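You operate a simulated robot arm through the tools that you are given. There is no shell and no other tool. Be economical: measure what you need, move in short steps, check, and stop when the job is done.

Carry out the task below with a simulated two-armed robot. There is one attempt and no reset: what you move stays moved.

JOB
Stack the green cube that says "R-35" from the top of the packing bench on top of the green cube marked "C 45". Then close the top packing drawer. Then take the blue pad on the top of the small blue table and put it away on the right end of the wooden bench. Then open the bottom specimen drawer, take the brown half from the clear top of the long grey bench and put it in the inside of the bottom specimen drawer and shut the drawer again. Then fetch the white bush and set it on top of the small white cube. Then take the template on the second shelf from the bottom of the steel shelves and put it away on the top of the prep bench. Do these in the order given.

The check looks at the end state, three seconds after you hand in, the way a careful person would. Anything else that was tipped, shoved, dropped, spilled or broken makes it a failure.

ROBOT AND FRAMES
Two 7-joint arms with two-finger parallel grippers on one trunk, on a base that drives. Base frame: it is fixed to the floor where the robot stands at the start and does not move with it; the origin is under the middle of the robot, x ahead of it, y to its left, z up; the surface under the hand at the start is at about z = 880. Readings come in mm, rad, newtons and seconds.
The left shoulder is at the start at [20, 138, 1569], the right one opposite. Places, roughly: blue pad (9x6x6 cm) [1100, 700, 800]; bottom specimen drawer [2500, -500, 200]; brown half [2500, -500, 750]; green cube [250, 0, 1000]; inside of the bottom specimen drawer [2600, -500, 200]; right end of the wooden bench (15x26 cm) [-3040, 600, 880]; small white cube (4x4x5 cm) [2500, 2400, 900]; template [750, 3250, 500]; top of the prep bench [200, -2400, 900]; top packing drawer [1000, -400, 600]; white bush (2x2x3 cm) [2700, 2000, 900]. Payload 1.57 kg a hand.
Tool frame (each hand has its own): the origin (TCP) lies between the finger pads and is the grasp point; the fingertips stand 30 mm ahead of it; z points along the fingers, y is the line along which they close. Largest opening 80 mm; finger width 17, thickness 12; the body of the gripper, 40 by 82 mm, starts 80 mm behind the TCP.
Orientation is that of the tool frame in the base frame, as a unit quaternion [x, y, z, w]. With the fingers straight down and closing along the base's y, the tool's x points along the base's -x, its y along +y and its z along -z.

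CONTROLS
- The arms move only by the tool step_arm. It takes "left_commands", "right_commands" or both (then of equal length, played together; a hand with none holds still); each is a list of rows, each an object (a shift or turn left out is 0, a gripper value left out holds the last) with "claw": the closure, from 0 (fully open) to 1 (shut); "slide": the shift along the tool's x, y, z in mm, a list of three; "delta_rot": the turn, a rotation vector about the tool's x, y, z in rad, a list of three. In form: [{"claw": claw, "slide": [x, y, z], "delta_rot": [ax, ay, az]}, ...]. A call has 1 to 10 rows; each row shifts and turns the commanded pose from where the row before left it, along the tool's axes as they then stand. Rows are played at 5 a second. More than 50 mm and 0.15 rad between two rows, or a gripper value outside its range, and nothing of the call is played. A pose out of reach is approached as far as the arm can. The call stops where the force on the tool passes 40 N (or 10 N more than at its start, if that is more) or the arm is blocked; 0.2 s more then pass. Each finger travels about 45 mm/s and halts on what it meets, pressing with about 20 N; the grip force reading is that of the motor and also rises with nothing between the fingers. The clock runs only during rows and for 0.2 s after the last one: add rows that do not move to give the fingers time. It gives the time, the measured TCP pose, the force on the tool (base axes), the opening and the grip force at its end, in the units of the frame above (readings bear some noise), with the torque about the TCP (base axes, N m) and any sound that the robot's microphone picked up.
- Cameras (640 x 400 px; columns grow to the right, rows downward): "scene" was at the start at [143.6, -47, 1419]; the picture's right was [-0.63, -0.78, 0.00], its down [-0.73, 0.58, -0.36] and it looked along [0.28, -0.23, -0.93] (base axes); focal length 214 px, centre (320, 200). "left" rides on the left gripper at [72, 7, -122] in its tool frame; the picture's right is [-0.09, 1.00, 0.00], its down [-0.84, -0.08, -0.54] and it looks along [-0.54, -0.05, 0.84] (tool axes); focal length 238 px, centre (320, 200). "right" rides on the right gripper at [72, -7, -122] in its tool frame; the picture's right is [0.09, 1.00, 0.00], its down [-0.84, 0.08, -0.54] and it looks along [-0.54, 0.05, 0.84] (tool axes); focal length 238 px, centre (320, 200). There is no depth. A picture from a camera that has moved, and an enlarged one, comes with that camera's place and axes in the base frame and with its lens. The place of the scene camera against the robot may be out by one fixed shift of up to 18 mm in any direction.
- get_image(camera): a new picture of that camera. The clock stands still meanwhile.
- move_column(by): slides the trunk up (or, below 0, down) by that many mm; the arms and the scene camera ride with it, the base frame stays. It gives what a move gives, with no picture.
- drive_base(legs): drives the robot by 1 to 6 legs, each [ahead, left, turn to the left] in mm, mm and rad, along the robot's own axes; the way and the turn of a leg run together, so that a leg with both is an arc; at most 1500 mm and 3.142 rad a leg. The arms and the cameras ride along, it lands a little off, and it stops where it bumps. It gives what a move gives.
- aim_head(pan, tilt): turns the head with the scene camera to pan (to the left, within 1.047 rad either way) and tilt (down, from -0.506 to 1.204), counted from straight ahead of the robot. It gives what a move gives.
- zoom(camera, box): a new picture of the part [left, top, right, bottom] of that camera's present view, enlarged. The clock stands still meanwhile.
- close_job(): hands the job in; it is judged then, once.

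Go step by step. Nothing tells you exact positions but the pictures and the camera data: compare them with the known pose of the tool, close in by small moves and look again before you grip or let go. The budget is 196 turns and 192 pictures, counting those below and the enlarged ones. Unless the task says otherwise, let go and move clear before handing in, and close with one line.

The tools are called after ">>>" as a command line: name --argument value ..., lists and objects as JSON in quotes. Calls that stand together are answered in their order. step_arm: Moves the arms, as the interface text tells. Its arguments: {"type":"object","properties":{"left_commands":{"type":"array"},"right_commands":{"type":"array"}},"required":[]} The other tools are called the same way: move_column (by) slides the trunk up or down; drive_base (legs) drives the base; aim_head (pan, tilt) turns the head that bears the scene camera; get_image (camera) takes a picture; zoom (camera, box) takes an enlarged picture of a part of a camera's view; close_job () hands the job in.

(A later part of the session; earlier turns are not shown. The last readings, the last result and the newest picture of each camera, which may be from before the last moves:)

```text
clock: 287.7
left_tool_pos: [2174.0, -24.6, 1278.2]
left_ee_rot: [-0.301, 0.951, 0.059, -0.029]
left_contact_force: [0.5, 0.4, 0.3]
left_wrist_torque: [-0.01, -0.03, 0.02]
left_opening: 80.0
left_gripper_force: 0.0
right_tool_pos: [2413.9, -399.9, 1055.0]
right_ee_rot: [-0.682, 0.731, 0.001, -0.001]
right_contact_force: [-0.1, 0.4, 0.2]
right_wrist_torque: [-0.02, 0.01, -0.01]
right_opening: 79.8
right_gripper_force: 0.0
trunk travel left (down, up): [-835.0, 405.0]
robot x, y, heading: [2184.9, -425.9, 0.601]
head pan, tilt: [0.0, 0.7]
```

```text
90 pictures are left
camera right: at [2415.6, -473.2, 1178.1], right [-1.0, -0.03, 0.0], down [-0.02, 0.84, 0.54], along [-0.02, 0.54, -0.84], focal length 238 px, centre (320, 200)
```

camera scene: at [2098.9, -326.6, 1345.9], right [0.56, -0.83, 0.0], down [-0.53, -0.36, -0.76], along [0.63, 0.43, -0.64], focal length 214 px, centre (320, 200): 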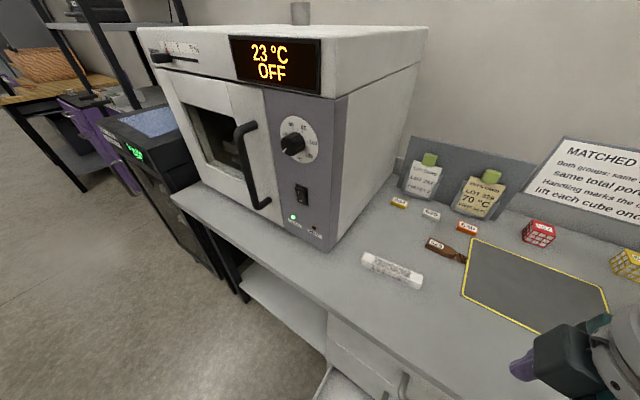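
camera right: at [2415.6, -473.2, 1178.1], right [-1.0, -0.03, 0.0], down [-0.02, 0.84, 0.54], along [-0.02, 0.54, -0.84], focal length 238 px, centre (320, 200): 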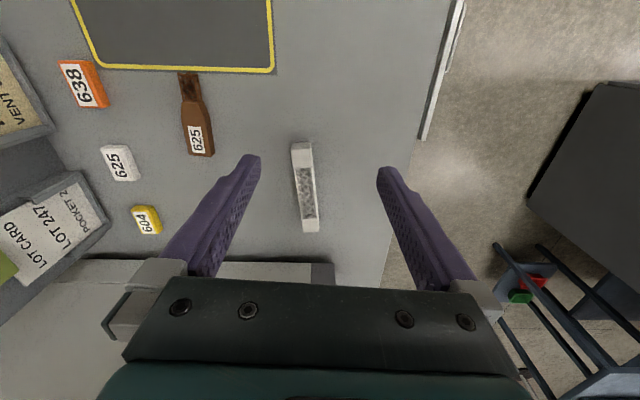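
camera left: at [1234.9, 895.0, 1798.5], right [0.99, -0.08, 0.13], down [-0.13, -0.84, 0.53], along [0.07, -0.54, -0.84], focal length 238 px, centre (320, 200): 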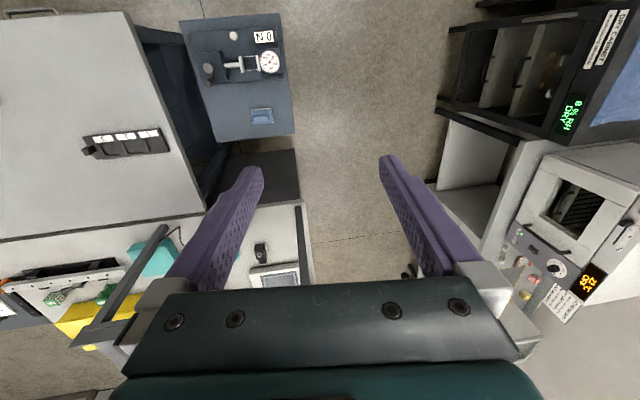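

Brown head centre is at about (2564,-386) by the wrist camera. I'll move above it, correct the yaw, and lower the trunk by 90.

>>> step_arm --right_commands '[{"slide": [-4, -40, 0]}, {"slide": [-4, -40, 0]}, {"slide": [-4, -40, 0]}, {"slide": [-3, -30, 0]}, {"delta_rot": [0, 0, 0.11]}, {}]'

>>> move_column --by -90

>>> get_image --camera "right"

```text
clock: 289.1
left_tool_pos: [2175.2, -24.7, 1277.4]
left_ee_rot: [-0.301, 0.951, 0.059, -0.03]
left_contact_force: [0.0, -0.4, -0.1]
left_wrist_torque: [0.02, -0.02, -0.02]
left_opening: 80.1
left_gripper_force: 0.0
right_tool_pos: [2564.2, -396.5, 1054.6]
right_ee_rot: [-0.642, 0.767, 0.0, 0.0]
right_contact_force: [0.7, -1.4, 0.1]
right_wrist_torque: [-0.02, 0.03, 0.0]
right_opening: 79.8
right_gripper_force: 0.0
trunk travel left (down, up): [-835.0, 405.0]
robot x, y, heading: [2187.8, -433.9, 0.604]
head pan, tilt: [0.0, 0.7]
```

```text
clock: 290.4
left_tool_pos: [2175.2, -25.1, 1188.6]
left_ee_rot: [-0.3, 0.952, 0.06, -0.029]
left_contact_force: [0.1, 0.1, 0.5]
left_wrist_torque: [-0.02, 0.03, 0.03]
left_opening: 79.9
left_gripper_force: 0.1
right_tool_pos: [2564.8, -396.2, 965.4]
right_ee_rot: [-0.642, 0.767, 0.001, 0.0]
right_contact_force: [-0.5, 0.3, 0.4]
right_wrist_torque: [0.0, -0.01, 0.01]
right_opening: 80.2
right_gripper_force: 0.2
trunk travel left (down, up): [-745.0, 495.0]
robot x, y, heading: [2187.5, -431.3, 0.609]
head pan, tilt: [0.0, 0.7]
```

```text
89 pictures are left
camera right: at [2559.4, -467.2, 1087.3], right [-1.0, 0.08, 0.0], down [0.07, 0.84, 0.54], along [0.04, 0.54, -0.84], focal length 238 px, centre (320, 200)
```

right: 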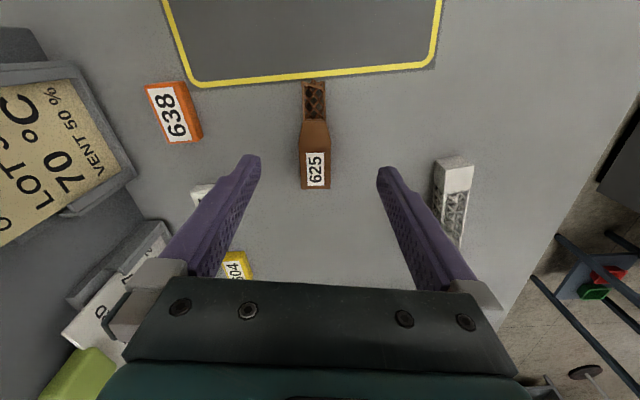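

>>> step_arm --right_commands '[{"slide": [-14, -6, 0], "claw": 0.25}, {"slide": [0, 0, 30]}, {"slide": [0, 0, 18]}, {}]'

>>> get_image --camera "right"

>>> aim_head --pan -0.6 --tilt 0.9

>>> get_image --camera "scene"

```text
clock: 291.4
left_tool_pos: [2175.4, -25.7, 1188.6]
left_ee_rot: [-0.302, 0.951, 0.06, -0.029]
left_contact_force: [0.1, -0.6, -0.5]
left_wrist_torque: [-0.02, 0.0, -0.04]
left_opening: 79.8
left_gripper_force: 0.0
right_tool_pos: [2573.3, -381.7, 914.4]
right_ee_rot: [-0.642, 0.766, 0.0, 0.0]
right_contact_force: [-0.2, -0.3, 1.0]
right_wrist_torque: [-0.03, 0.02, -0.03]
right_opening: 59.9
right_gripper_force: 0.0
trunk travel left (down, up): [-745.0, 495.0]
robot x, y, heading: [2183.0, -429.9, 0.597]
head pan, tilt: [0.0, 0.7]
```

```text
88 pictures are left
camera right: at [2567.8, -454.4, 1038.9], right [-1.0, 0.08, 0.0], down [0.07, 0.84, 0.54], along [0.04, 0.54, -0.84], focal length 238 px, centre (320, 200)
```

right: 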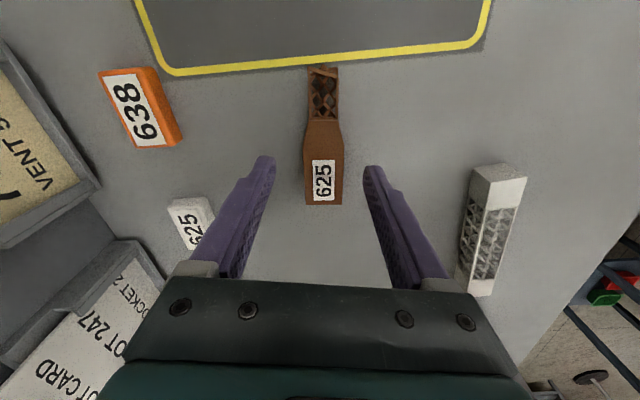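

```text
clock: 292.4
left_tool_pos: [2174.4, -25.4, 1186.9]
left_ee_rot: [-0.301, 0.951, 0.058, -0.029]
left_contact_force: [-1.1, -0.7, -0.6]
left_wrist_torque: [-0.02, 0.04, 0.0]
left_opening: 80.0
left_gripper_force: 0.1
right_tool_pos: [2572.8, -382.9, 916.0]
right_ee_rot: [-0.642, 0.767, 0.001, -0.001]
right_contact_force: [0.0, -0.2, 0.2]
right_wrist_torque: [0.02, 0.01, -0.02]
right_opening: 60.3
right_gripper_force: 0.1
trunk travel left (down, up): [-745.0, 495.0]
robot x, y, heading: [2184.0, -434.0, 0.6]
head pan, tilt: [-0.6, 0.901]
```

```text
87 pictures are left
camera scene: at [2344.4, -386.7, 1239.8], right [0.0, -1.0, 0.0], down [-0.78, 0.0, -0.62], along [0.62, 0.0, -0.78], focal length 214 px, centre (320, 200)
```

scene: 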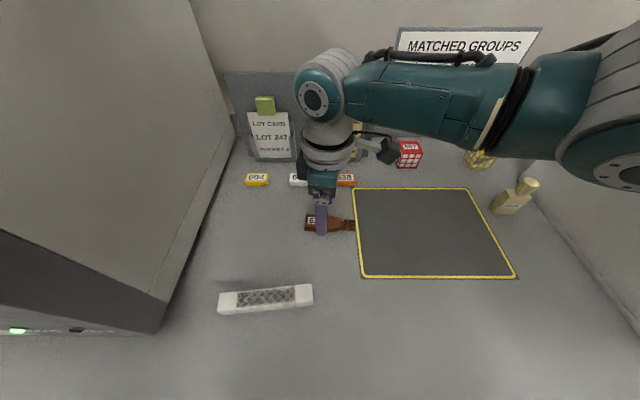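

I'm centred over the head. I'll ease down to TCP z≈904 and check for contact.

>>> step_arm --right_commands '[{"slide": [0, 1, 6]}, {"slide": [0, 0, 3]}, {"slide": [0, 0, 2]}, {}]'

>>> zoom --camera "scene" --box '[270, 170, 390, 260]'

```text
clock: 293.4
left_tool_pos: [2175.5, -24.9, 1186.5]
left_ee_rot: [-0.302, 0.951, 0.06, -0.03]
left_contact_force: [0.1, -0.2, 0.7]
left_wrist_torque: [0.02, 0.01, -0.01]
left_opening: 79.8
left_gripper_force: 0.1
right_tool_pos: [2572.9, -382.6, 903.8]
right_ee_rot: [-0.642, 0.767, 0.0, -0.001]
right_contact_force: [-0.2, -0.1, -0.4]
right_wrist_torque: [-0.01, -0.01, -0.04]
right_opening: 60.2
right_gripper_force: 0.2
trunk travel left (down, up): [-745.0, 495.0]
robot x, y, heading: [2190.9, -431.6, 0.601]
head pan, tilt: [-0.6, 0.901]
```

```text
4.44 times, centred on (330, 215) of scene
camera zoom: at [2344.4, -386.7, 1239.8], right [0.0, -1.0, 0.0], down [-0.78, 0.0, -0.62], along [0.62, 0.0, -0.78], focal length 953 px, centre (276, 133)
```

zoom: 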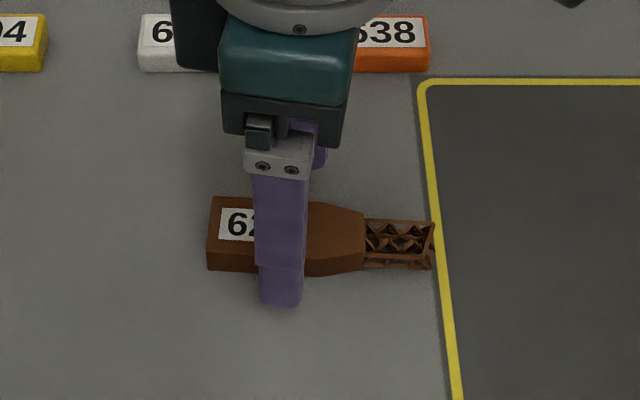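

>>> step_arm --right_commands '[{"slide": [0, 0, 2]}, {"slide": [0, 0, 2]}, {}]'

```text
clock: 294.2
left_tool_pos: [2175.3, -25.1, 1186.8]
left_ee_rot: [-0.301, 0.951, 0.059, -0.029]
left_contact_force: [-0.5, 0.2, -0.3]
left_wrist_torque: [0.01, -0.01, 0.0]
left_opening: 80.0
left_gripper_force: 0.0
right_tool_pos: [2571.4, -383.7, 901.7]
right_ee_rot: [-0.642, 0.766, 0.001, -0.001]
right_contact_force: [-0.4, 0.0, 0.0]
right_wrist_torque: [-0.01, 0.02, -0.01]
right_opening: 59.8
right_gripper_force: 0.0
trunk travel left (down, up): [-745.0, 495.0]
robot x, y, heading: [2183.6, -434.6, 0.606]
head pan, tilt: [-0.6, 0.901]
```

>>> step_arm --right_commands '[{"claw": 0.4}, {"claw": 0.6}, {"claw": 1}, {}, {}]'

>>> get_image --camera "right"

>>> zoom --camera "scene" --box '[270, 170, 390, 260]'

```text
clock: 295.4
left_tool_pos: [2175.8, -25.2, 1187.1]
left_ee_rot: [-0.3, 0.952, 0.06, -0.029]
left_contact_force: [-0.3, 0.0, -1.1]
left_wrist_torque: [0.04, 0.0, 0.01]
left_opening: 80.0
left_gripper_force: 0.0
right_tool_pos: [2572.2, -384.2, 902.5]
right_ee_rot: [-0.643, 0.766, 0.0, 0.0]
right_contact_force: [-0.4, 0.5, 0.2]
right_wrist_torque: [0.02, 0.0, 0.02]
right_opening: 28.7
right_gripper_force: 19.8
trunk travel left (down, up): [-745.0, 495.0]
robot x, y, heading: [2185.7, -434.4, 0.602]
head pan, tilt: [-0.6, 0.901]
```

```text
85 pictures are left
camera right: at [2566.6, -454.6, 1024.7], right [-1.0, 0.08, 0.0], down [0.07, 0.84, 0.54], along [0.04, 0.54, -0.84], focal length 238 px, centre (320, 200)
```

right: 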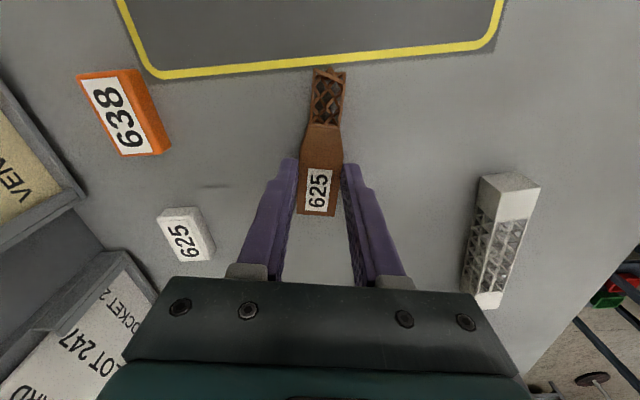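

```text
4.44 times, centred on (330, 215) of scene
camera zoom: at [2344.3, -386.7, 1239.8], right [0.0, -1.0, 0.0], down [-0.78, 0.0, -0.62], along [0.62, 0.0, -0.78], focal length 953 px, centre (276, 133)
```

zoom: 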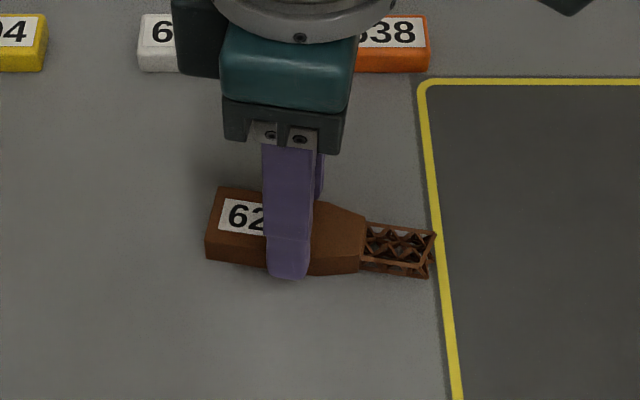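

The brown half is gripped at 28.7 mm. I'll lift and move in front of the drawer: robot at (1912,-138), heading 0.

>>> move_column --by 250

>>> drive_base --legs '[[-59, 397, 0], [0, 0, -0.6]]'

>>> aim_head --pan -0.5 --tilt 1.1

>>> get_image --camera "scene"

>>> get_image --camera "right"

```text
clock: 298.0
left_tool_pos: [2175.3, -24.2, 1439.0]
left_ee_rot: [-0.301, 0.951, 0.06, -0.029]
left_contact_force: [-0.5, 0.0, -1.0]
left_wrist_torque: [0.0, -0.01, 0.0]
left_opening: 79.9
left_gripper_force: 0.0
right_tool_pos: [2573.4, -383.2, 1151.6]
right_ee_rot: [-0.643, 0.766, 0.001, -0.001]
right_contact_force: [0.1, -0.5, 0.1]
right_wrist_torque: [-0.02, -0.01, 0.01]
right_opening: 28.7
right_gripper_force: 20.0
trunk travel left (down, up): [-995.0, 245.0]
robot x, y, heading: [2188.3, -433.0, 0.604]
head pan, tilt: [-0.6, 0.901]
```

```text
clock: 299.9
left_tool_pos: [1989.6, 174.7, 1436.9]
left_ee_rot: [-0.301, 0.951, 0.058, -0.029]
left_contact_force: [-0.2, -0.2, -0.4]
left_wrist_torque: [-0.02, 0.0, -0.05]
left_opening: 79.9
left_gripper_force: 0.0
right_tool_pos: [2391.8, -193.5, 1152.8]
right_ee_rot: [-0.636, 0.772, -0.01, -0.003]
right_contact_force: [0.1, -5.5, 4.2]
right_wrist_torque: [0.9, 0.01, 0.07]
right_opening: 28.6
right_gripper_force: 19.4
trunk travel left (down, up): [-995.0, 245.0]
robot x, y, heading: [2000.8, -230.6, 0.597]
head pan, tilt: [-0.6, 0.901]
stopped in leg 1: the force on the tool passed its limit at 61 N (the readings are from after the stop); the commanded pose is now the measured one
```

```text
clock: 300.6
left_tool_pos: [1988.8, 174.7, 1436.0]
left_ee_rot: [-0.301, 0.951, 0.059, -0.029]
left_contact_force: [1.1, 0.3, -0.1]
left_wrist_torque: [0.0, 0.02, 0.01]
left_opening: 79.9
left_gripper_force: 0.2
right_tool_pos: [2393.4, -194.3, 1153.0]
right_ee_rot: [-0.636, 0.772, -0.009, -0.004]
right_contact_force: [2.8, -7.6, 0.7]
right_wrist_torque: [1.0, 0.29, -0.07]
right_opening: 28.5
right_gripper_force: 20.2
trunk travel left (down, up): [-995.0, 245.0]
robot x, y, heading: [1996.5, -232.9, 0.605]
head pan, tilt: [-0.499, 1.1]
```

```text
83 pictures are left
camera scene: at [2145.6, -181.5, 1476.0], right [0.1, -0.99, 0.0], down [-0.89, -0.09, -0.45], along [0.45, 0.05, -0.89], focal length 214 px, centre (320, 200)
```

scene: 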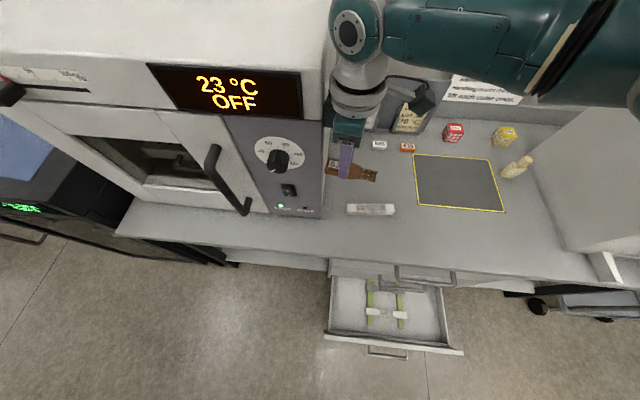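

```text
82 pictures are left
camera right: at [2384.6, -262.5, 1276.2], right [-0.99, 0.1, -0.01], down [0.08, 0.85, 0.53], along [0.06, 0.52, -0.85], focal length 238 px, centre (320, 200)
```

right: 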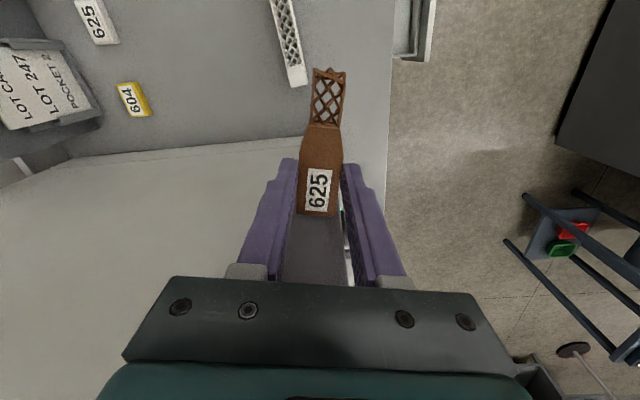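

The hand touched the oven's side. I'll back away in -y, then go straight back in -x before moving sideways.

>>> drive_base --legs '[[-57, -83, 0], [-330, 226, 0], [0, 0, -0.6]]'

>>> get_image --camera "scene"

>>> get_image --camera "right"

```text
clock: 305.5
left_tool_pos: [1819.2, 10.5, 1437.3]
left_ee_rot: [-0.009, 0.998, 0.065, -0.01]
left_contact_force: [0.7, 1.6, -0.5]
left_wrist_torque: [-0.03, 0.0, 0.01]
left_opening: 79.9
left_gripper_force: 0.1
right_tool_pos: [1947.0, -519.6, 1152.4]
right_ee_rot: [-0.383, 0.924, -0.007, -0.005]
right_contact_force: [0.1, 0.6, 0.6]
right_wrist_torque: [-0.02, 0.04, 0.0]
right_opening: 28.7
right_gripper_force: 19.9
trunk travel left (down, up): [-995.0, 245.0]
robot x, y, heading: [1599.1, -331.3, 0.003]
head pan, tilt: [-0.499, 1.1]
```

```text
81 pictures are left
camera scene: at [1755.7, -374.7, 1476.0], right [-0.47, -0.88, 0.0], down [-0.78, 0.42, -0.45], along [0.4, -0.21, -0.89], focal length 214 px, centre (320, 200)
```

scene: 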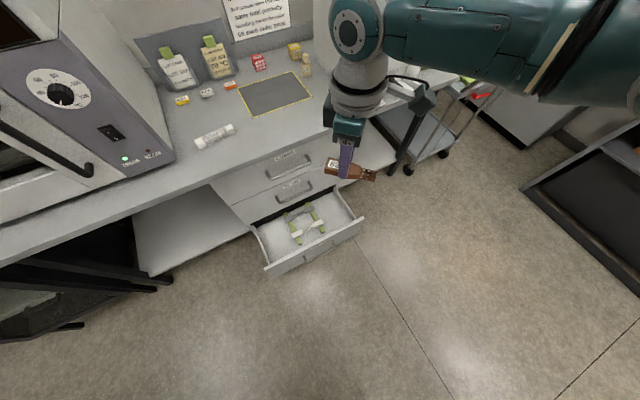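

```text
80 pictures are left
camera right: at [1901.2, -573.1, 1276.1], right [-0.77, 0.64, -0.01], down [0.54, 0.65, 0.53], along [0.34, 0.4, -0.85], focal length 238 px, centre (320, 200)
```

right: 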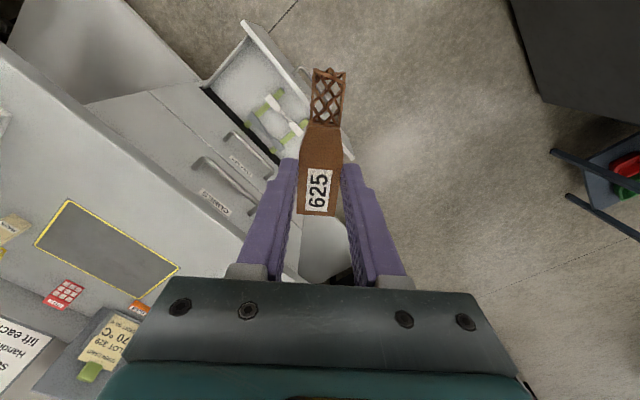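

Still holding it. I'll place the hand over the drawer's free left area: drive to (1802,-140), then lower in stages.

>>> drive_base --legs '[[203, 190, 0]]'

>>> move_column --by -400

>>> move_column --by -330

>>> get_image --camera "right"

>>> get_image --camera "scene"

```text
clock: 307.4
left_tool_pos: [2019.1, 202.4, 1437.0]
left_ee_rot: [-0.008, 0.998, 0.065, -0.01]
left_contact_force: [0.8, 0.0, 1.4]
left_wrist_torque: [-0.01, 0.01, 0.0]
left_opening: 80.4
left_gripper_force: 0.0
right_tool_pos: [2145.0, -328.4, 1151.5]
right_ee_rot: [-0.381, 0.925, -0.007, -0.004]
right_contact_force: [0.5, -0.4, -1.1]
right_wrist_torque: [0.0, -0.03, -0.01]
right_opening: 28.6
right_gripper_force: 19.9
trunk travel left (down, up): [-995.0, 245.0]
robot x, y, heading: [1798.1, -146.1, 0.001]
head pan, tilt: [-0.499, 1.1]
```

```text
clock: 311.2
left_tool_pos: [2019.4, 202.7, 1037.4]
left_ee_rot: [-0.008, 0.998, 0.065, -0.01]
left_contact_force: [0.4, -0.2, 0.2]
left_wrist_torque: [-0.01, -0.01, 0.03]
left_opening: 80.2
left_gripper_force: 0.1
right_tool_pos: [2145.3, -328.2, 751.3]
right_ee_rot: [-0.382, 0.924, -0.006, -0.006]
right_contact_force: [-0.4, 0.4, -0.1]
right_wrist_torque: [0.02, -0.01, 0.0]
right_opening: 29.0
right_gripper_force: 19.7
trunk travel left (down, up): [-595.0, 645.0]
robot x, y, heading: [1794.8, -144.0, 0.005]
head pan, tilt: [-0.499, 1.1]
```

```text
clock: 314.5
left_tool_pos: [2019.0, 201.6, 706.8]
left_ee_rot: [-0.008, 0.998, 0.065, -0.01]
left_contact_force: [0.5, 0.8, -0.1]
left_wrist_torque: [-0.02, -0.02, -0.01]
left_opening: 80.1
left_gripper_force: 0.1
right_tool_pos: [2147.2, -327.8, 421.4]
right_ee_rot: [-0.381, 0.925, -0.006, -0.006]
right_contact_force: [-0.7, 1.0, -0.1]
right_wrist_torque: [0.01, 0.0, 0.02]
right_opening: 28.8
right_gripper_force: 20.2
trunk travel left (down, up): [-265.0, 975.0]
robot x, y, heading: [1801.7, -136.6, 0.004]
head pan, tilt: [-0.499, 1.1]
```

```text
79 pictures are left
camera right: at [2100.4, -380.8, 546.0], right [-0.77, 0.64, -0.01], down [0.54, 0.65, 0.53], along [0.34, 0.4, -0.85], focal length 238 px, centre (320, 200)
```

right: 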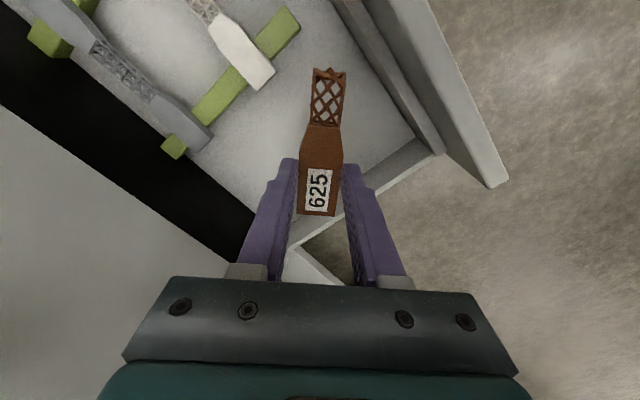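

```text
78 pictures are left
camera scene: at [1955.2, -182.1, 746.0], right [-0.47, -0.88, 0.0], down [-0.78, 0.42, -0.45], along [0.4, -0.22, -0.89], focal length 214 px, centre (320, 200)
```

scene: 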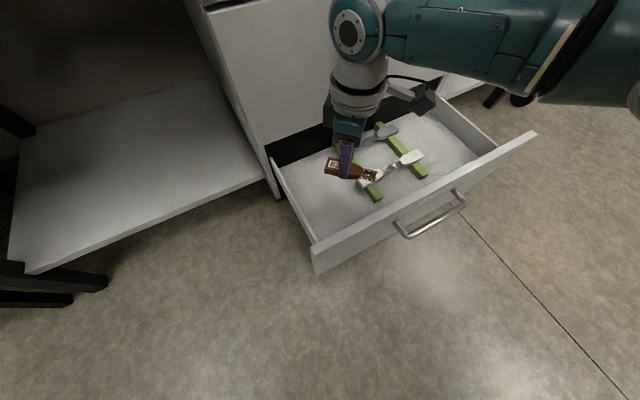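

The area directly below the hand is clear drawer floor, between the coupons and the front-left walls. I'll lower further.

>>> move_column --by -130

>>> get_image --camera "right"

>>> zoom --camera "scene" --box '[220, 60, 460, 260]'

```text
clock: 316.1
left_tool_pos: [2018.8, 201.1, 577.2]
left_ee_rot: [-0.008, 0.998, 0.066, -0.01]
left_contact_force: [0.7, 0.8, -0.3]
left_wrist_torque: [-0.01, 0.04, 0.0]
left_opening: 79.9
left_gripper_force: 0.0
right_tool_pos: [2146.1, -327.5, 291.6]
right_ee_rot: [-0.381, 0.925, -0.007, -0.006]
right_contact_force: [-0.5, 0.4, 0.5]
right_wrist_torque: [-0.03, 0.0, 0.03]
right_opening: 28.6
right_gripper_force: 20.2
trunk travel left (down, up): [-135.0, 1105.0]
robot x, y, heading: [1797.1, -138.4, 0.011]
head pan, tilt: [-0.499, 1.1]
```

```text
77 pictures are left
camera right: at [2100.4, -380.8, 416.0], right [-0.77, 0.64, -0.01], down [0.54, 0.65, 0.53], along [0.34, 0.4, -0.85], focal length 238 px, centre (320, 200)
```

right: 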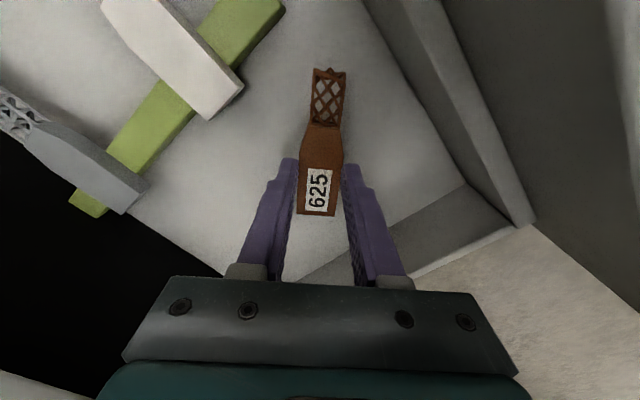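

```text
2.00 times, centred on (340, 160) of scene
camera zoom: at [1955.2, -182.1, 616.0], right [-0.47, -0.88, 0.0], down [-0.78, 0.42, -0.45], along [0.4, -0.22, -0.89], focal length 429 px, centre (280, 280)
```

zoom: 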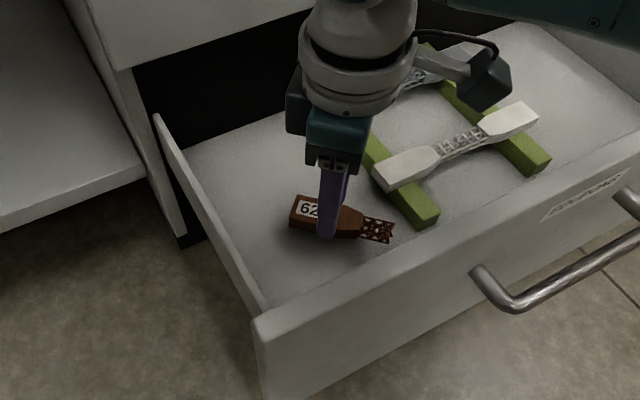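

>>> move_column --by -45

>>> get_image --camera "right"

>>> zoom --camera "scene" --box '[220, 60, 460, 260]'

```text
clock: 316.7
left_tool_pos: [2020.0, 200.7, 541.3]
left_ee_rot: [-0.007, 0.998, 0.064, -0.009]
left_contact_force: [-0.2, -0.8, 0.9]
left_wrist_torque: [0.01, -0.01, -0.03]
left_opening: 80.1
left_gripper_force: 0.1
right_tool_pos: [2151.1, -327.8, 260.2]
right_ee_rot: [-0.382, 0.924, -0.007, -0.002]
right_contact_force: [1.7, -2.5, 5.6]
right_wrist_torque: [0.0, 0.06, 0.0]
right_opening: 28.9
right_gripper_force: 19.9
trunk travel left (down, up): [-99.0, 1141.0]
robot x, y, heading: [1801.9, -138.7, 0.007]
head pan, tilt: [-0.499, 1.1]
stopped: the force on the tool passed its limit at 105 N (the readings are from after the stop); the commanded pose is now the measured one
```

```text
75 pictures are left
camera right: at [2105.0, -381.0, 384.5], right [-0.77, 0.64, -0.01], down [0.54, 0.65, 0.54], along [0.35, 0.4, -0.84], focal length 238 px, centre (320, 200)
```

right: 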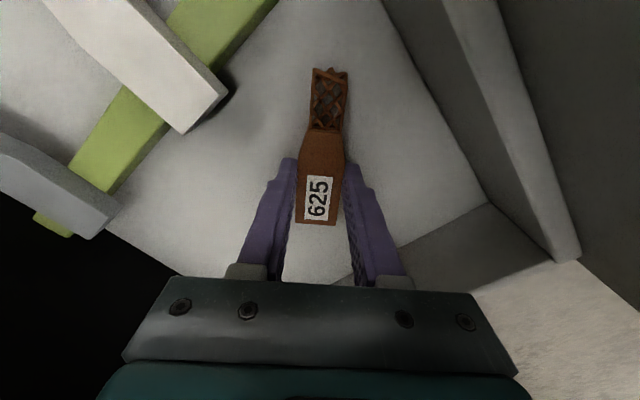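

```text
2.00 times, centred on (340, 160) of scene
camera zoom: at [1956.3, -182.8, 580.1], right [-0.47, -0.88, 0.0], down [-0.78, 0.42, -0.45], along [0.4, -0.22, -0.89], focal length 429 px, centre (280, 280)
```

zoom: 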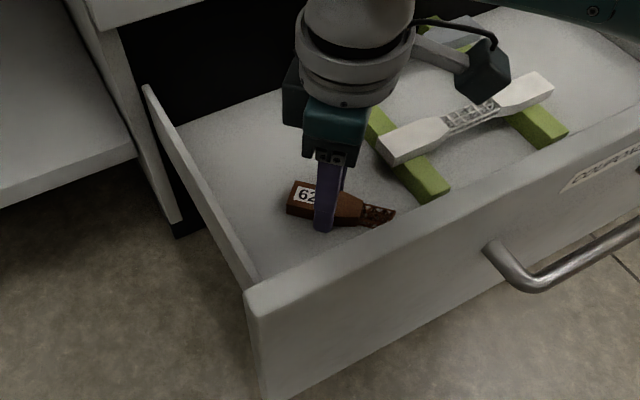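

It's resting on the drawer floor now. I'll release and lift straight up.

>>> step_arm --right_commands '[{"claw": 0.7}, {"claw": 0.5}, {"claw": 0.3}, {"claw": 0.2}, {}, {"slide": [0, 0, -30]}, {"slide": [0, 0, -40]}, {"slide": [0, 0, -40]}, {}]'

>>> get_image --camera "right"

```text
clock: 318.7
left_tool_pos: [2018.5, 200.8, 541.3]
left_ee_rot: [-0.008, 0.998, 0.066, -0.01]
left_contact_force: [-0.2, -0.4, -0.4]
left_wrist_torque: [-0.02, 0.02, 0.0]
left_opening: 79.9
left_gripper_force: 0.1
right_tool_pos: [2147.7, -325.3, 371.5]
right_ee_rot: [-0.381, 0.925, -0.006, -0.003]
right_contact_force: [-0.1, -0.2, 0.7]
right_wrist_torque: [0.0, -0.02, -0.02]
right_opening: 64.0
right_gripper_force: 0.2
trunk travel left (down, up): [-99.0, 1141.0]
robot x, y, heading: [1799.4, -143.3, 0.009]
head pan, tilt: [-0.499, 1.1]
```

```text
73 pictures are left
camera right: at [2102.0, -378.6, 494.5], right [-0.77, 0.64, -0.01], down [0.54, 0.65, 0.53], along [0.35, 0.41, -0.85], focal length 238 px, centre (320, 200)
```

right: 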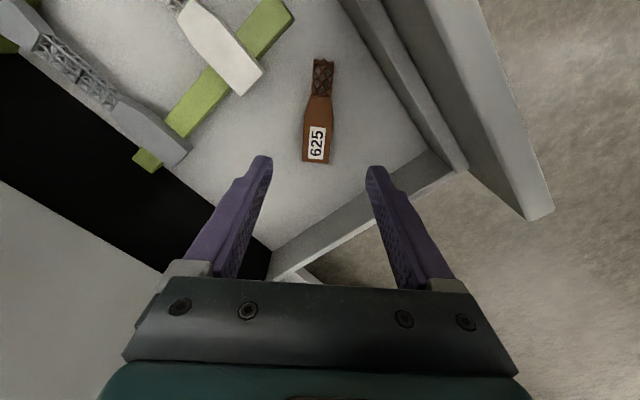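

The brown half lies flat on the drawer floor. Now I'll close the drawer: raise, back off, restore yaw, tilt the fingers forward, and set up in front of the handle.

>>> move_column --by 150

>>> drive_base --legs '[[-230, 0, 0], [0, -160, -0.008]]'

>>> step_arm --right_commands '[{"delta_rot": [0, 0, 0.14], "claw": 1}, {"delta_rot": [0, 0, 0.14]}, {"delta_rot": [0, 0, 0.14]}, {"delta_rot": [0, 0, 0.14]}, {"delta_rot": [0, 0, 0.14]}, {"delta_rot": [0, 0, 0.1]}, {"delta_rot": [0, -0.14, 0]}, {"delta_rot": [0, -0.14, 0]}, {"delta_rot": [0, -0.14, 0]}, {"delta_rot": [0, -0.1, 0]}]'

>>> aim_head --pan -0.3 --tilt 0.8

>>> get_image --camera "scene"

```text
clock: 320.5
left_tool_pos: [2019.0, 201.7, 692.2]
left_ee_rot: [-0.008, 0.998, 0.065, -0.01]
left_contact_force: [-0.3, -0.1, 0.5]
left_wrist_torque: [0.02, 0.01, -0.01]
left_opening: 79.7
left_gripper_force: 0.1
right_tool_pos: [2149.0, -325.1, 521.0]
right_ee_rot: [-0.382, 0.924, -0.005, -0.001]
right_contact_force: [0.8, -1.2, -0.4]
right_wrist_torque: [-0.02, 0.0, 0.01]
right_opening: 63.9
right_gripper_force: 0.0
trunk travel left (down, up): [-249.0, 991.0]
robot x, y, heading: [1795.5, -140.5, 0.005]
head pan, tilt: [-0.499, 1.1]
```

```text
clock: 323.2
left_tool_pos: [1791.0, 41.2, 691.3]
left_ee_rot: [-0.005, 0.998, 0.065, -0.009]
left_contact_force: [-0.3, -0.9, -0.1]
left_wrist_torque: [0.0, -0.02, 0.0]
left_opening: 79.9
left_gripper_force: 0.0
right_tool_pos: [1917.0, -486.7, 520.3]
right_ee_rot: [-0.379, 0.925, -0.005, -0.001]
right_contact_force: [0.8, 0.0, -0.5]
right_wrist_torque: [0.02, -0.04, 0.02]
right_opening: 64.1
right_gripper_force: 0.0
trunk travel left (down, up): [-249.0, 991.0]
robot x, y, heading: [1571.8, -301.5, 0.001]
head pan, tilt: [-0.499, 1.1]
```

```text
clock: 325.4
left_tool_pos: [1790.4, 40.8, 692.0]
left_ee_rot: [-0.006, 0.998, 0.065, -0.012]
left_contact_force: [0.1, -0.5, 0.2]
left_wrist_torque: [0.03, -0.04, 0.02]
left_opening: 80.2
left_gripper_force: 0.0
right_tool_pos: [1918.2, -487.4, 521.1]
right_ee_rot: [0.01, 0.966, -0.009, 0.259]
right_contact_force: [-0.2, -0.8, -0.2]
right_wrist_torque: [0.0, 0.0, 0.01]
right_opening: 0.1
right_gripper_force: 19.8
trunk travel left (down, up): [-249.0, 991.0]
robot x, y, heading: [1573.7, -301.8, 0.004]
head pan, tilt: [-0.499, 1.1]
```

```text
clock: 326.2
left_tool_pos: [1791.2, 40.4, 692.5]
left_ee_rot: [-0.005, 0.998, 0.066, -0.01]
left_contact_force: [-0.3, 0.0, -0.8]
left_wrist_torque: [0.01, 0.0, 0.0]
left_opening: 79.9
left_gripper_force: 0.1
right_tool_pos: [1917.6, -487.2, 521.7]
right_ee_rot: [0.009, 0.966, -0.009, 0.257]
right_contact_force: [0.1, -0.6, -0.4]
right_wrist_torque: [-0.03, 0.02, -0.01]
right_opening: 0.0
right_gripper_force: 20.2
trunk travel left (down, up): [-249.0, 991.0]
robot x, y, heading: [1572.3, -300.0, -0.0]
head pan, tilt: [-0.3, 0.799]
```

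```text
72 pictures are left
camera scene: at [1746.5, -336.9, 752.2], right [-0.3, -0.95, 0.0], down [-0.69, 0.21, -0.7], along [0.67, -0.21, -0.72], focal length 214 px, centre (320, 200)
```

scene: 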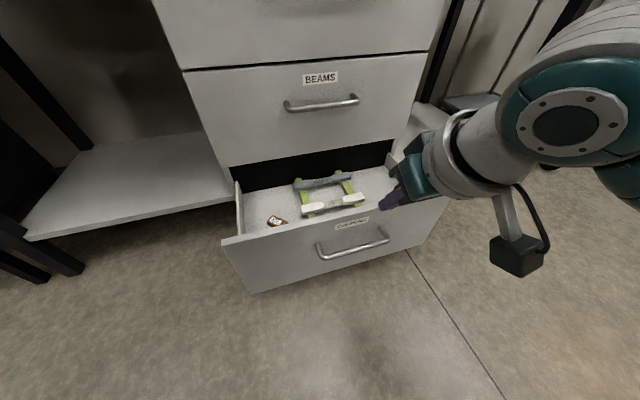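

I'll lower 245 and push the drawer in by driving ahead 300 with the fingers against the bar.

>>> move_column --by -245

>>> drive_base --legs '[[150, 0, 0], [140, 0, 0]]'

>>> get_image --camera "scene"

```text
clock: 329.0
left_tool_pos: [1785.6, 41.4, 615.8]
left_ee_rot: [-0.006, 0.998, 0.066, -0.018]
left_contact_force: [-0.3, 0.2, 0.0]
left_wrist_torque: [-0.01, 0.03, -0.01]
left_opening: 80.2
left_gripper_force: 0.2
right_tool_pos: [1912.2, -484.0, 440.3]
right_ee_rot: [0.008, 0.968, -0.008, 0.251]
right_contact_force: [-0.2, -0.5, 0.0]
right_wrist_torque: [0.04, 0.01, 0.0]
right_opening: 0.0
right_gripper_force: 19.6
trunk travel left (down, up): [-175.0, 1065.0]
robot x, y, heading: [1583.6, -301.2, 0.003]
head pan, tilt: [-0.3, 0.799]
stopped: the arm was blocked; the commanded pose is now the measured one
```

```text
clock: 331.3
left_tool_pos: [2094.4, 41.0, 617.2]
left_ee_rot: [-0.007, 0.998, 0.066, -0.011]
left_contact_force: [-1.1, 0.1, 0.4]
left_wrist_torque: [-0.01, -0.02, -0.01]
left_opening: 79.7
left_gripper_force: 0.1
right_tool_pos: [2224.5, -488.3, 445.5]
right_ee_rot: [0.007, 0.966, -0.008, 0.257]
right_contact_force: [-0.8, 0.0, 0.2]
right_wrist_torque: [0.01, -0.02, -0.02]
right_opening: 0.0
right_gripper_force: 20.1
trunk travel left (down, up): [-175.0, 1065.0]
robot x, y, heading: [1876.9, -298.4, 0.004]
head pan, tilt: [-0.3, 0.799]
```

```text
71 pictures are left
camera scene: at [2051.2, -336.8, 678.2], right [-0.29, -0.96, 0.0], down [-0.69, 0.21, -0.7], along [0.67, -0.2, -0.72], focal length 214 px, centre (320, 200)
```

scene: 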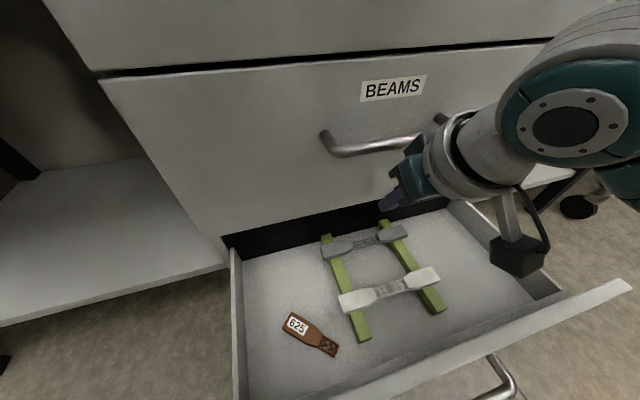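

The trunk descent was blocked partway, so the drive passed above the drawer, with no contact. I'll back out again and look at what blocks.

>>> drive_base --legs '[[-320, 0, 0]]'

>>> move_column --by -60

>>> aim_head --pan -0.9 --tilt 0.9

>>> get_image --camera "scene"

```text
clock: 333.4
left_tool_pos: [1805.7, 38.1, 623.0]
left_ee_rot: [-0.009, 0.998, 0.064, 0.0]
left_contact_force: [-0.1, 0.1, 0.6]
left_wrist_torque: [0.01, -0.02, -0.03]
left_opening: 80.1
left_gripper_force: 0.0
right_tool_pos: [1938.0, -487.8, 455.3]
right_ee_rot: [0.007, 0.964, -0.008, 0.267]
right_contact_force: [-0.2, 0.0, -0.6]
right_wrist_torque: [0.0, 0.0, -0.01]
right_opening: 0.0
right_gripper_force: 20.3
trunk travel left (down, up): [-175.0, 1065.0]
robot x, y, heading: [1555.6, -300.5, 0.005]
head pan, tilt: [-0.3, 0.799]
```

```text
clock: 334.4
left_tool_pos: [1806.7, 38.3, 562.2]
left_ee_rot: [-0.009, 0.998, 0.065, -0.001]
left_contact_force: [-0.2, 0.3, 0.4]
left_wrist_torque: [0.01, -0.04, -0.02]
left_opening: 79.8
left_gripper_force: 0.0
right_tool_pos: [1939.2, -490.1, 393.0]
right_ee_rot: [0.007, 0.964, -0.009, 0.267]
right_contact_force: [-0.1, -0.8, 0.3]
right_wrist_torque: [0.0, -0.02, 0.02]
right_opening: 0.1
right_gripper_force: 19.7
trunk travel left (down, up): [-115.0, 1125.0]
robot x, y, heading: [1556.1, -306.0, 0.004]
head pan, tilt: [-0.3, 0.799]
```

```text
clock: 335.4
left_tool_pos: [1808.2, 38.4, 562.1]
left_ee_rot: [-0.009, 0.998, 0.065, 0.0]
left_contact_force: [0.3, 0.1, 0.8]
left_wrist_torque: [0.01, 0.01, 0.01]
left_opening: 80.2
left_gripper_force: 0.0
right_tool_pos: [1939.9, -488.5, 394.1]
right_ee_rot: [0.006, 0.964, -0.009, 0.267]
right_contact_force: [0.0, 0.5, 0.6]
right_wrist_torque: [-0.01, -0.02, 0.03]
right_opening: 0.0
right_gripper_force: 20.0
trunk travel left (down, up): [-115.0, 1125.0]
robot x, y, heading: [1557.9, -298.9, 0.002]
head pan, tilt: [-0.901, 0.901]
```

```text
70 pictures are left
camera scene: at [1734.1, -374.9, 613.1], right [-0.78, -0.62, -0.02], down [-0.48, 0.61, -0.63], along [0.4, -0.49, -0.77], focal length 214 px, centre (320, 200)
```

scene: 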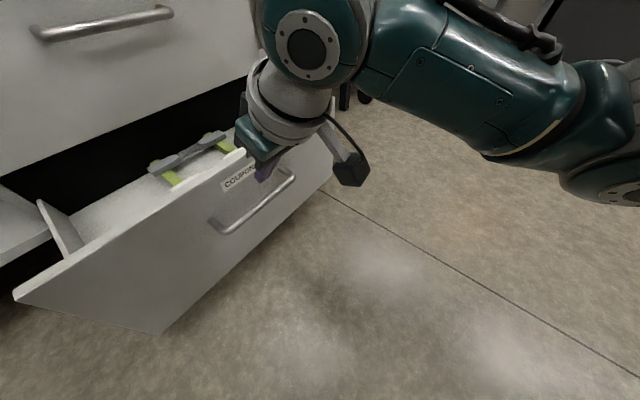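

The likely cause was the robot's rear near the packing-bench end. I'm clear now, so I'll move ahead 15 and lower the remaining 112.

>>> drive_base --legs '[[15, 0, 0]]'

>>> move_column --by -112

>>> get_image --camera "scene"

```text
clock: 336.2
left_tool_pos: [1802.4, 37.4, 560.1]
left_ee_rot: [-0.009, 0.998, 0.063, -0.007]
left_contact_force: [0.7, -0.3, -0.8]
left_wrist_torque: [0.02, 0.01, 0.01]
left_opening: 80.0
left_gripper_force: 0.1
right_tool_pos: [1933.8, -490.9, 391.0]
right_ee_rot: [0.006, 0.965, -0.009, 0.261]
right_contact_force: [-0.2, 0.1, 0.2]
right_wrist_torque: [0.03, 0.04, 0.04]
right_opening: 0.1
right_gripper_force: 20.2
trunk travel left (down, up): [-115.0, 1125.0]
robot x, y, heading: [1576.3, -301.2, 0.008]
head pan, tilt: [-0.901, 0.901]
```

```text
clock: 337.6
left_tool_pos: [1792.7, 41.0, 446.8]
left_ee_rot: [-0.008, 0.998, 0.065, -0.011]
left_contact_force: [-0.1, -0.5, 0.6]
left_wrist_torque: [0.01, -0.01, 0.02]
left_opening: 80.1
left_gripper_force: 0.0
right_tool_pos: [1921.6, -487.1, 273.2]
right_ee_rot: [0.006, 0.966, -0.008, 0.257]
right_contact_force: [0.0, -0.6, -1.0]
right_wrist_torque: [-0.02, 0.01, -0.03]
right_opening: 0.0
right_gripper_force: 19.9
trunk travel left (down, up): [-3.0, 1237.0]
robot x, y, heading: [1575.0, -302.6, 0.004]
head pan, tilt: [-0.901, 0.901]
```

```text
69 pictures are left
camera scene: at [1720.2, -372.9, 498.4], right [-0.78, -0.62, 0.0], down [-0.49, 0.61, -0.62], along [0.39, -0.48, -0.78], focal length 214 px, centre (320, 200)
```

scene: 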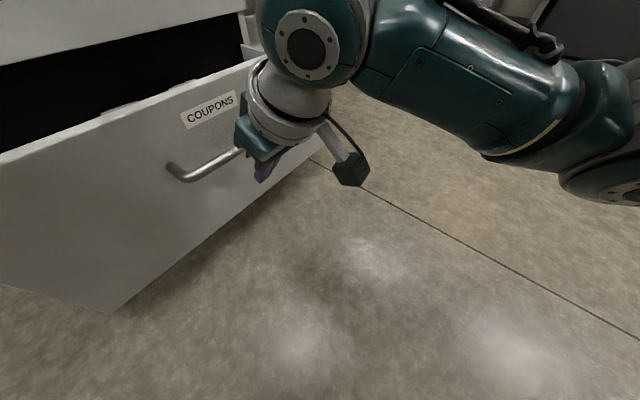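

Now I'm in front of the bar at its height. I'll drive ahead 180 and check.

>>> drive_base --legs '[[180, 0, 0]]'

>>> get_image --camera "scene"

```text
clock: 339.1
left_tool_pos: [1972.5, 41.1, 445.5]
left_ee_rot: [-0.008, 0.998, 0.066, -0.012]
left_contact_force: [-0.5, -0.2, -0.2]
left_wrist_torque: [0.02, -0.02, -0.02]
left_opening: 79.8
left_gripper_force: 0.0
right_tool_pos: [2101.8, -486.2, 273.7]
right_ee_rot: [0.007, 0.966, -0.008, 0.258]
right_contact_force: [0.0, -1.2, -0.4]
right_wrist_torque: [-0.01, 0.02, -0.01]
right_opening: 0.0
right_gripper_force: 19.6
trunk travel left (down, up): [-3.0, 1237.0]
robot x, y, heading: [1757.6, -304.1, 0.004]
head pan, tilt: [-0.901, 0.901]
```

```text
68 pictures are left
camera scene: at [1900.0, -372.6, 498.2], right [-0.78, -0.62, 0.0], down [-0.49, 0.61, -0.62], along [0.39, -0.49, -0.78], focal length 214 px, centre (320, 200)
```

scene: 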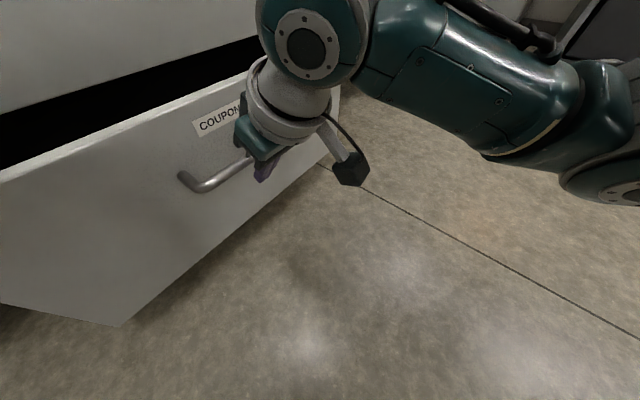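

It's moving. I'll drive another 120, then finish with the arm.

>>> drive_base --legs '[[120, 0, 0]]'

>>> step_arm --right_commands '[{"slide": [-7, 0, 4]}, {"slide": [-5, 0, 3]}, {"slide": [-5, 0, 3]}, {"slide": [-5, 0, 3]}, {"slide": [-5, 0, 3]}, {"slide": [-5, 0, 3]}]'

>>> get_image --camera "scene"

```text
clock: 340.4
left_tool_pos: [2093.5, 41.0, 446.7]
left_ee_rot: [-0.008, 0.998, 0.065, -0.011]
left_contact_force: [-0.6, 0.3, 0.3]
left_wrist_torque: [-0.02, -0.01, 0.0]
left_opening: 80.2
left_gripper_force: 0.0
right_tool_pos: [2223.5, -486.2, 276.4]
right_ee_rot: [0.007, 0.966, -0.007, 0.259]
right_contact_force: [0.0, -0.1, 0.5]
right_wrist_torque: [0.0, 0.0, -0.01]
right_opening: 0.2
right_gripper_force: 20.3
trunk travel left (down, up): [-3.0, 1237.0]
robot x, y, heading: [1876.1, -299.0, 0.004]
head pan, tilt: [-0.901, 0.901]
```

```text
clock: 341.8
left_tool_pos: [2077.7, 40.7, 442.8]
left_ee_rot: [-0.008, 0.998, 0.065, -0.017]
left_contact_force: [-0.4, -0.1, -0.2]
left_wrist_torque: [-0.01, 0.04, 0.0]
left_opening: 79.8
left_gripper_force: 0.1
right_tool_pos: [2238.7, -486.9, 268.1]
right_ee_rot: [0.007, 0.969, -0.009, 0.246]
right_contact_force: [-36.0, 0.8, -4.5]
right_wrist_torque: [0.06, 0.07, 0.08]
right_opening: 0.0
right_gripper_force: 19.7
trunk travel left (down, up): [-3.0, 1237.0]
robot x, y, heading: [1873.1, -299.5, 0.006]
head pan, tilt: [-0.901, 0.901]
```

```text
67 pictures are left
camera scene: at [2004.8, -371.6, 496.7], right [-0.78, -0.62, 0.01], down [-0.5, 0.61, -0.61], along [0.38, -0.49, -0.79], focal length 214 px, centre (320, 200)
```

scene: 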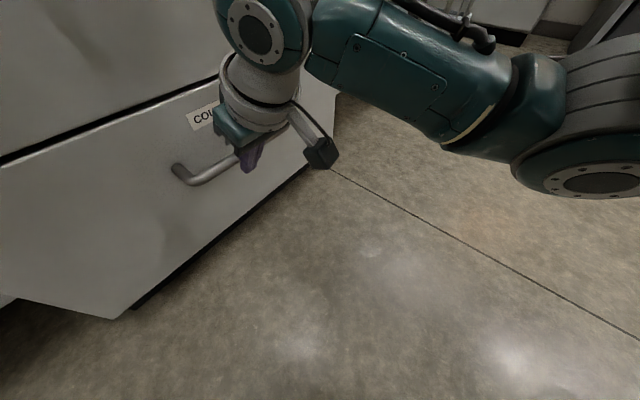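

The drawer reached its stop at 36 N. I'll retract and verify.

>>> step_arm --right_commands '[{"slide": [25, 0, -14]}, {"slide": [35, 0, -19]}, {"slide": [35, 0, -19]}, {}]'

>>> drive_base --legs '[[-130, 0, 0]]'

>>> move_column --by 400

>>> aim_head --pan -0.2 --tilt 0.8

>>> get_image --camera "scene"

```text
clock: 342.8
left_tool_pos: [2096.3, 40.0, 446.0]
left_ee_rot: [-0.008, 0.998, 0.066, -0.011]
left_contact_force: [-0.5, -0.7, -0.4]
left_wrist_torque: [0.02, 0.0, 0.02]
left_opening: 80.0
left_gripper_force: 0.0
right_tool_pos: [2154.3, -485.2, 272.2]
right_ee_rot: [0.008, 0.965, -0.008, 0.261]
right_contact_force: [-0.2, 0.1, 0.2]
right_wrist_torque: [0.01, 0.07, 0.0]
right_opening: 0.0
right_gripper_force: 19.4
trunk travel left (down, up): [-3.0, 1237.0]
robot x, y, heading: [1875.5, -301.8, 0.005]
head pan, tilt: [-0.901, 0.901]
```

```text
clock: 344.0
left_tool_pos: [1969.7, 40.2, 446.4]
left_ee_rot: [-0.009, 0.998, 0.065, -0.01]
left_contact_force: [0.5, -0.5, -0.1]
left_wrist_torque: [-0.02, -0.01, -0.03]
left_opening: 80.0
left_gripper_force: 0.1
right_tool_pos: [2027.3, -486.5, 273.9]
right_ee_rot: [0.008, 0.966, -0.007, 0.26]
right_contact_force: [-0.3, -0.5, -1.2]
right_wrist_torque: [-0.02, 0.07, -0.03]
right_opening: 0.0
right_gripper_force: 19.8
trunk travel left (down, up): [-3.0, 1237.0]
robot x, y, heading: [1745.0, -301.0, 0.004]
head pan, tilt: [-0.901, 0.901]
```

```text
clock: 347.9
left_tool_pos: [1967.3, 40.2, 846.5]
left_ee_rot: [-0.008, 0.998, 0.065, -0.011]
left_contact_force: [-0.2, 0.7, 0.2]
left_wrist_torque: [-0.02, 0.02, 0.01]
left_opening: 80.2
left_gripper_force: 0.0
right_tool_pos: [2024.5, -485.3, 672.4]
right_ee_rot: [0.007, 0.966, -0.008, 0.26]
right_contact_force: [-0.5, -0.5, 0.5]
right_wrist_torque: [0.04, -0.02, -0.01]
right_opening: 0.0
right_gripper_force: 19.8
trunk travel left (down, up): [-403.0, 837.0]
robot x, y, heading: [1748.2, -299.8, 0.003]
head pan, tilt: [-0.901, 0.901]
```

```text
clock: 348.9
left_tool_pos: [1966.3, 40.1, 846.5]
left_ee_rot: [-0.008, 0.998, 0.065, -0.012]
left_contact_force: [-0.3, -0.7, 0.2]
left_wrist_torque: [-0.01, -0.01, 0.0]
left_opening: 80.3
left_gripper_force: 0.0
right_tool_pos: [2024.2, -486.2, 673.6]
right_ee_rot: [0.006, 0.966, -0.007, 0.26]
right_contact_force: [-0.4, -0.4, 0.4]
right_wrist_torque: [0.03, -0.01, 0.0]
right_opening: 0.2
right_gripper_force: 19.7
trunk travel left (down, up): [-403.0, 837.0]
robot x, y, heading: [1747.0, -300.5, -0.001]
head pan, tilt: [-0.201, 0.799]
```

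```text
66 pictures are left
camera scene: at [1925.9, -329.5, 906.4], right [-0.2, -0.98, 0.0], down [-0.7, 0.14, -0.7], along [0.68, -0.14, -0.72], focal length 214 px, centre (320, 200)
```

scene: 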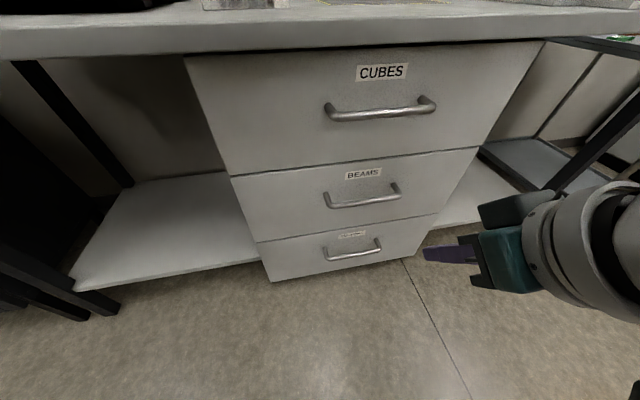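

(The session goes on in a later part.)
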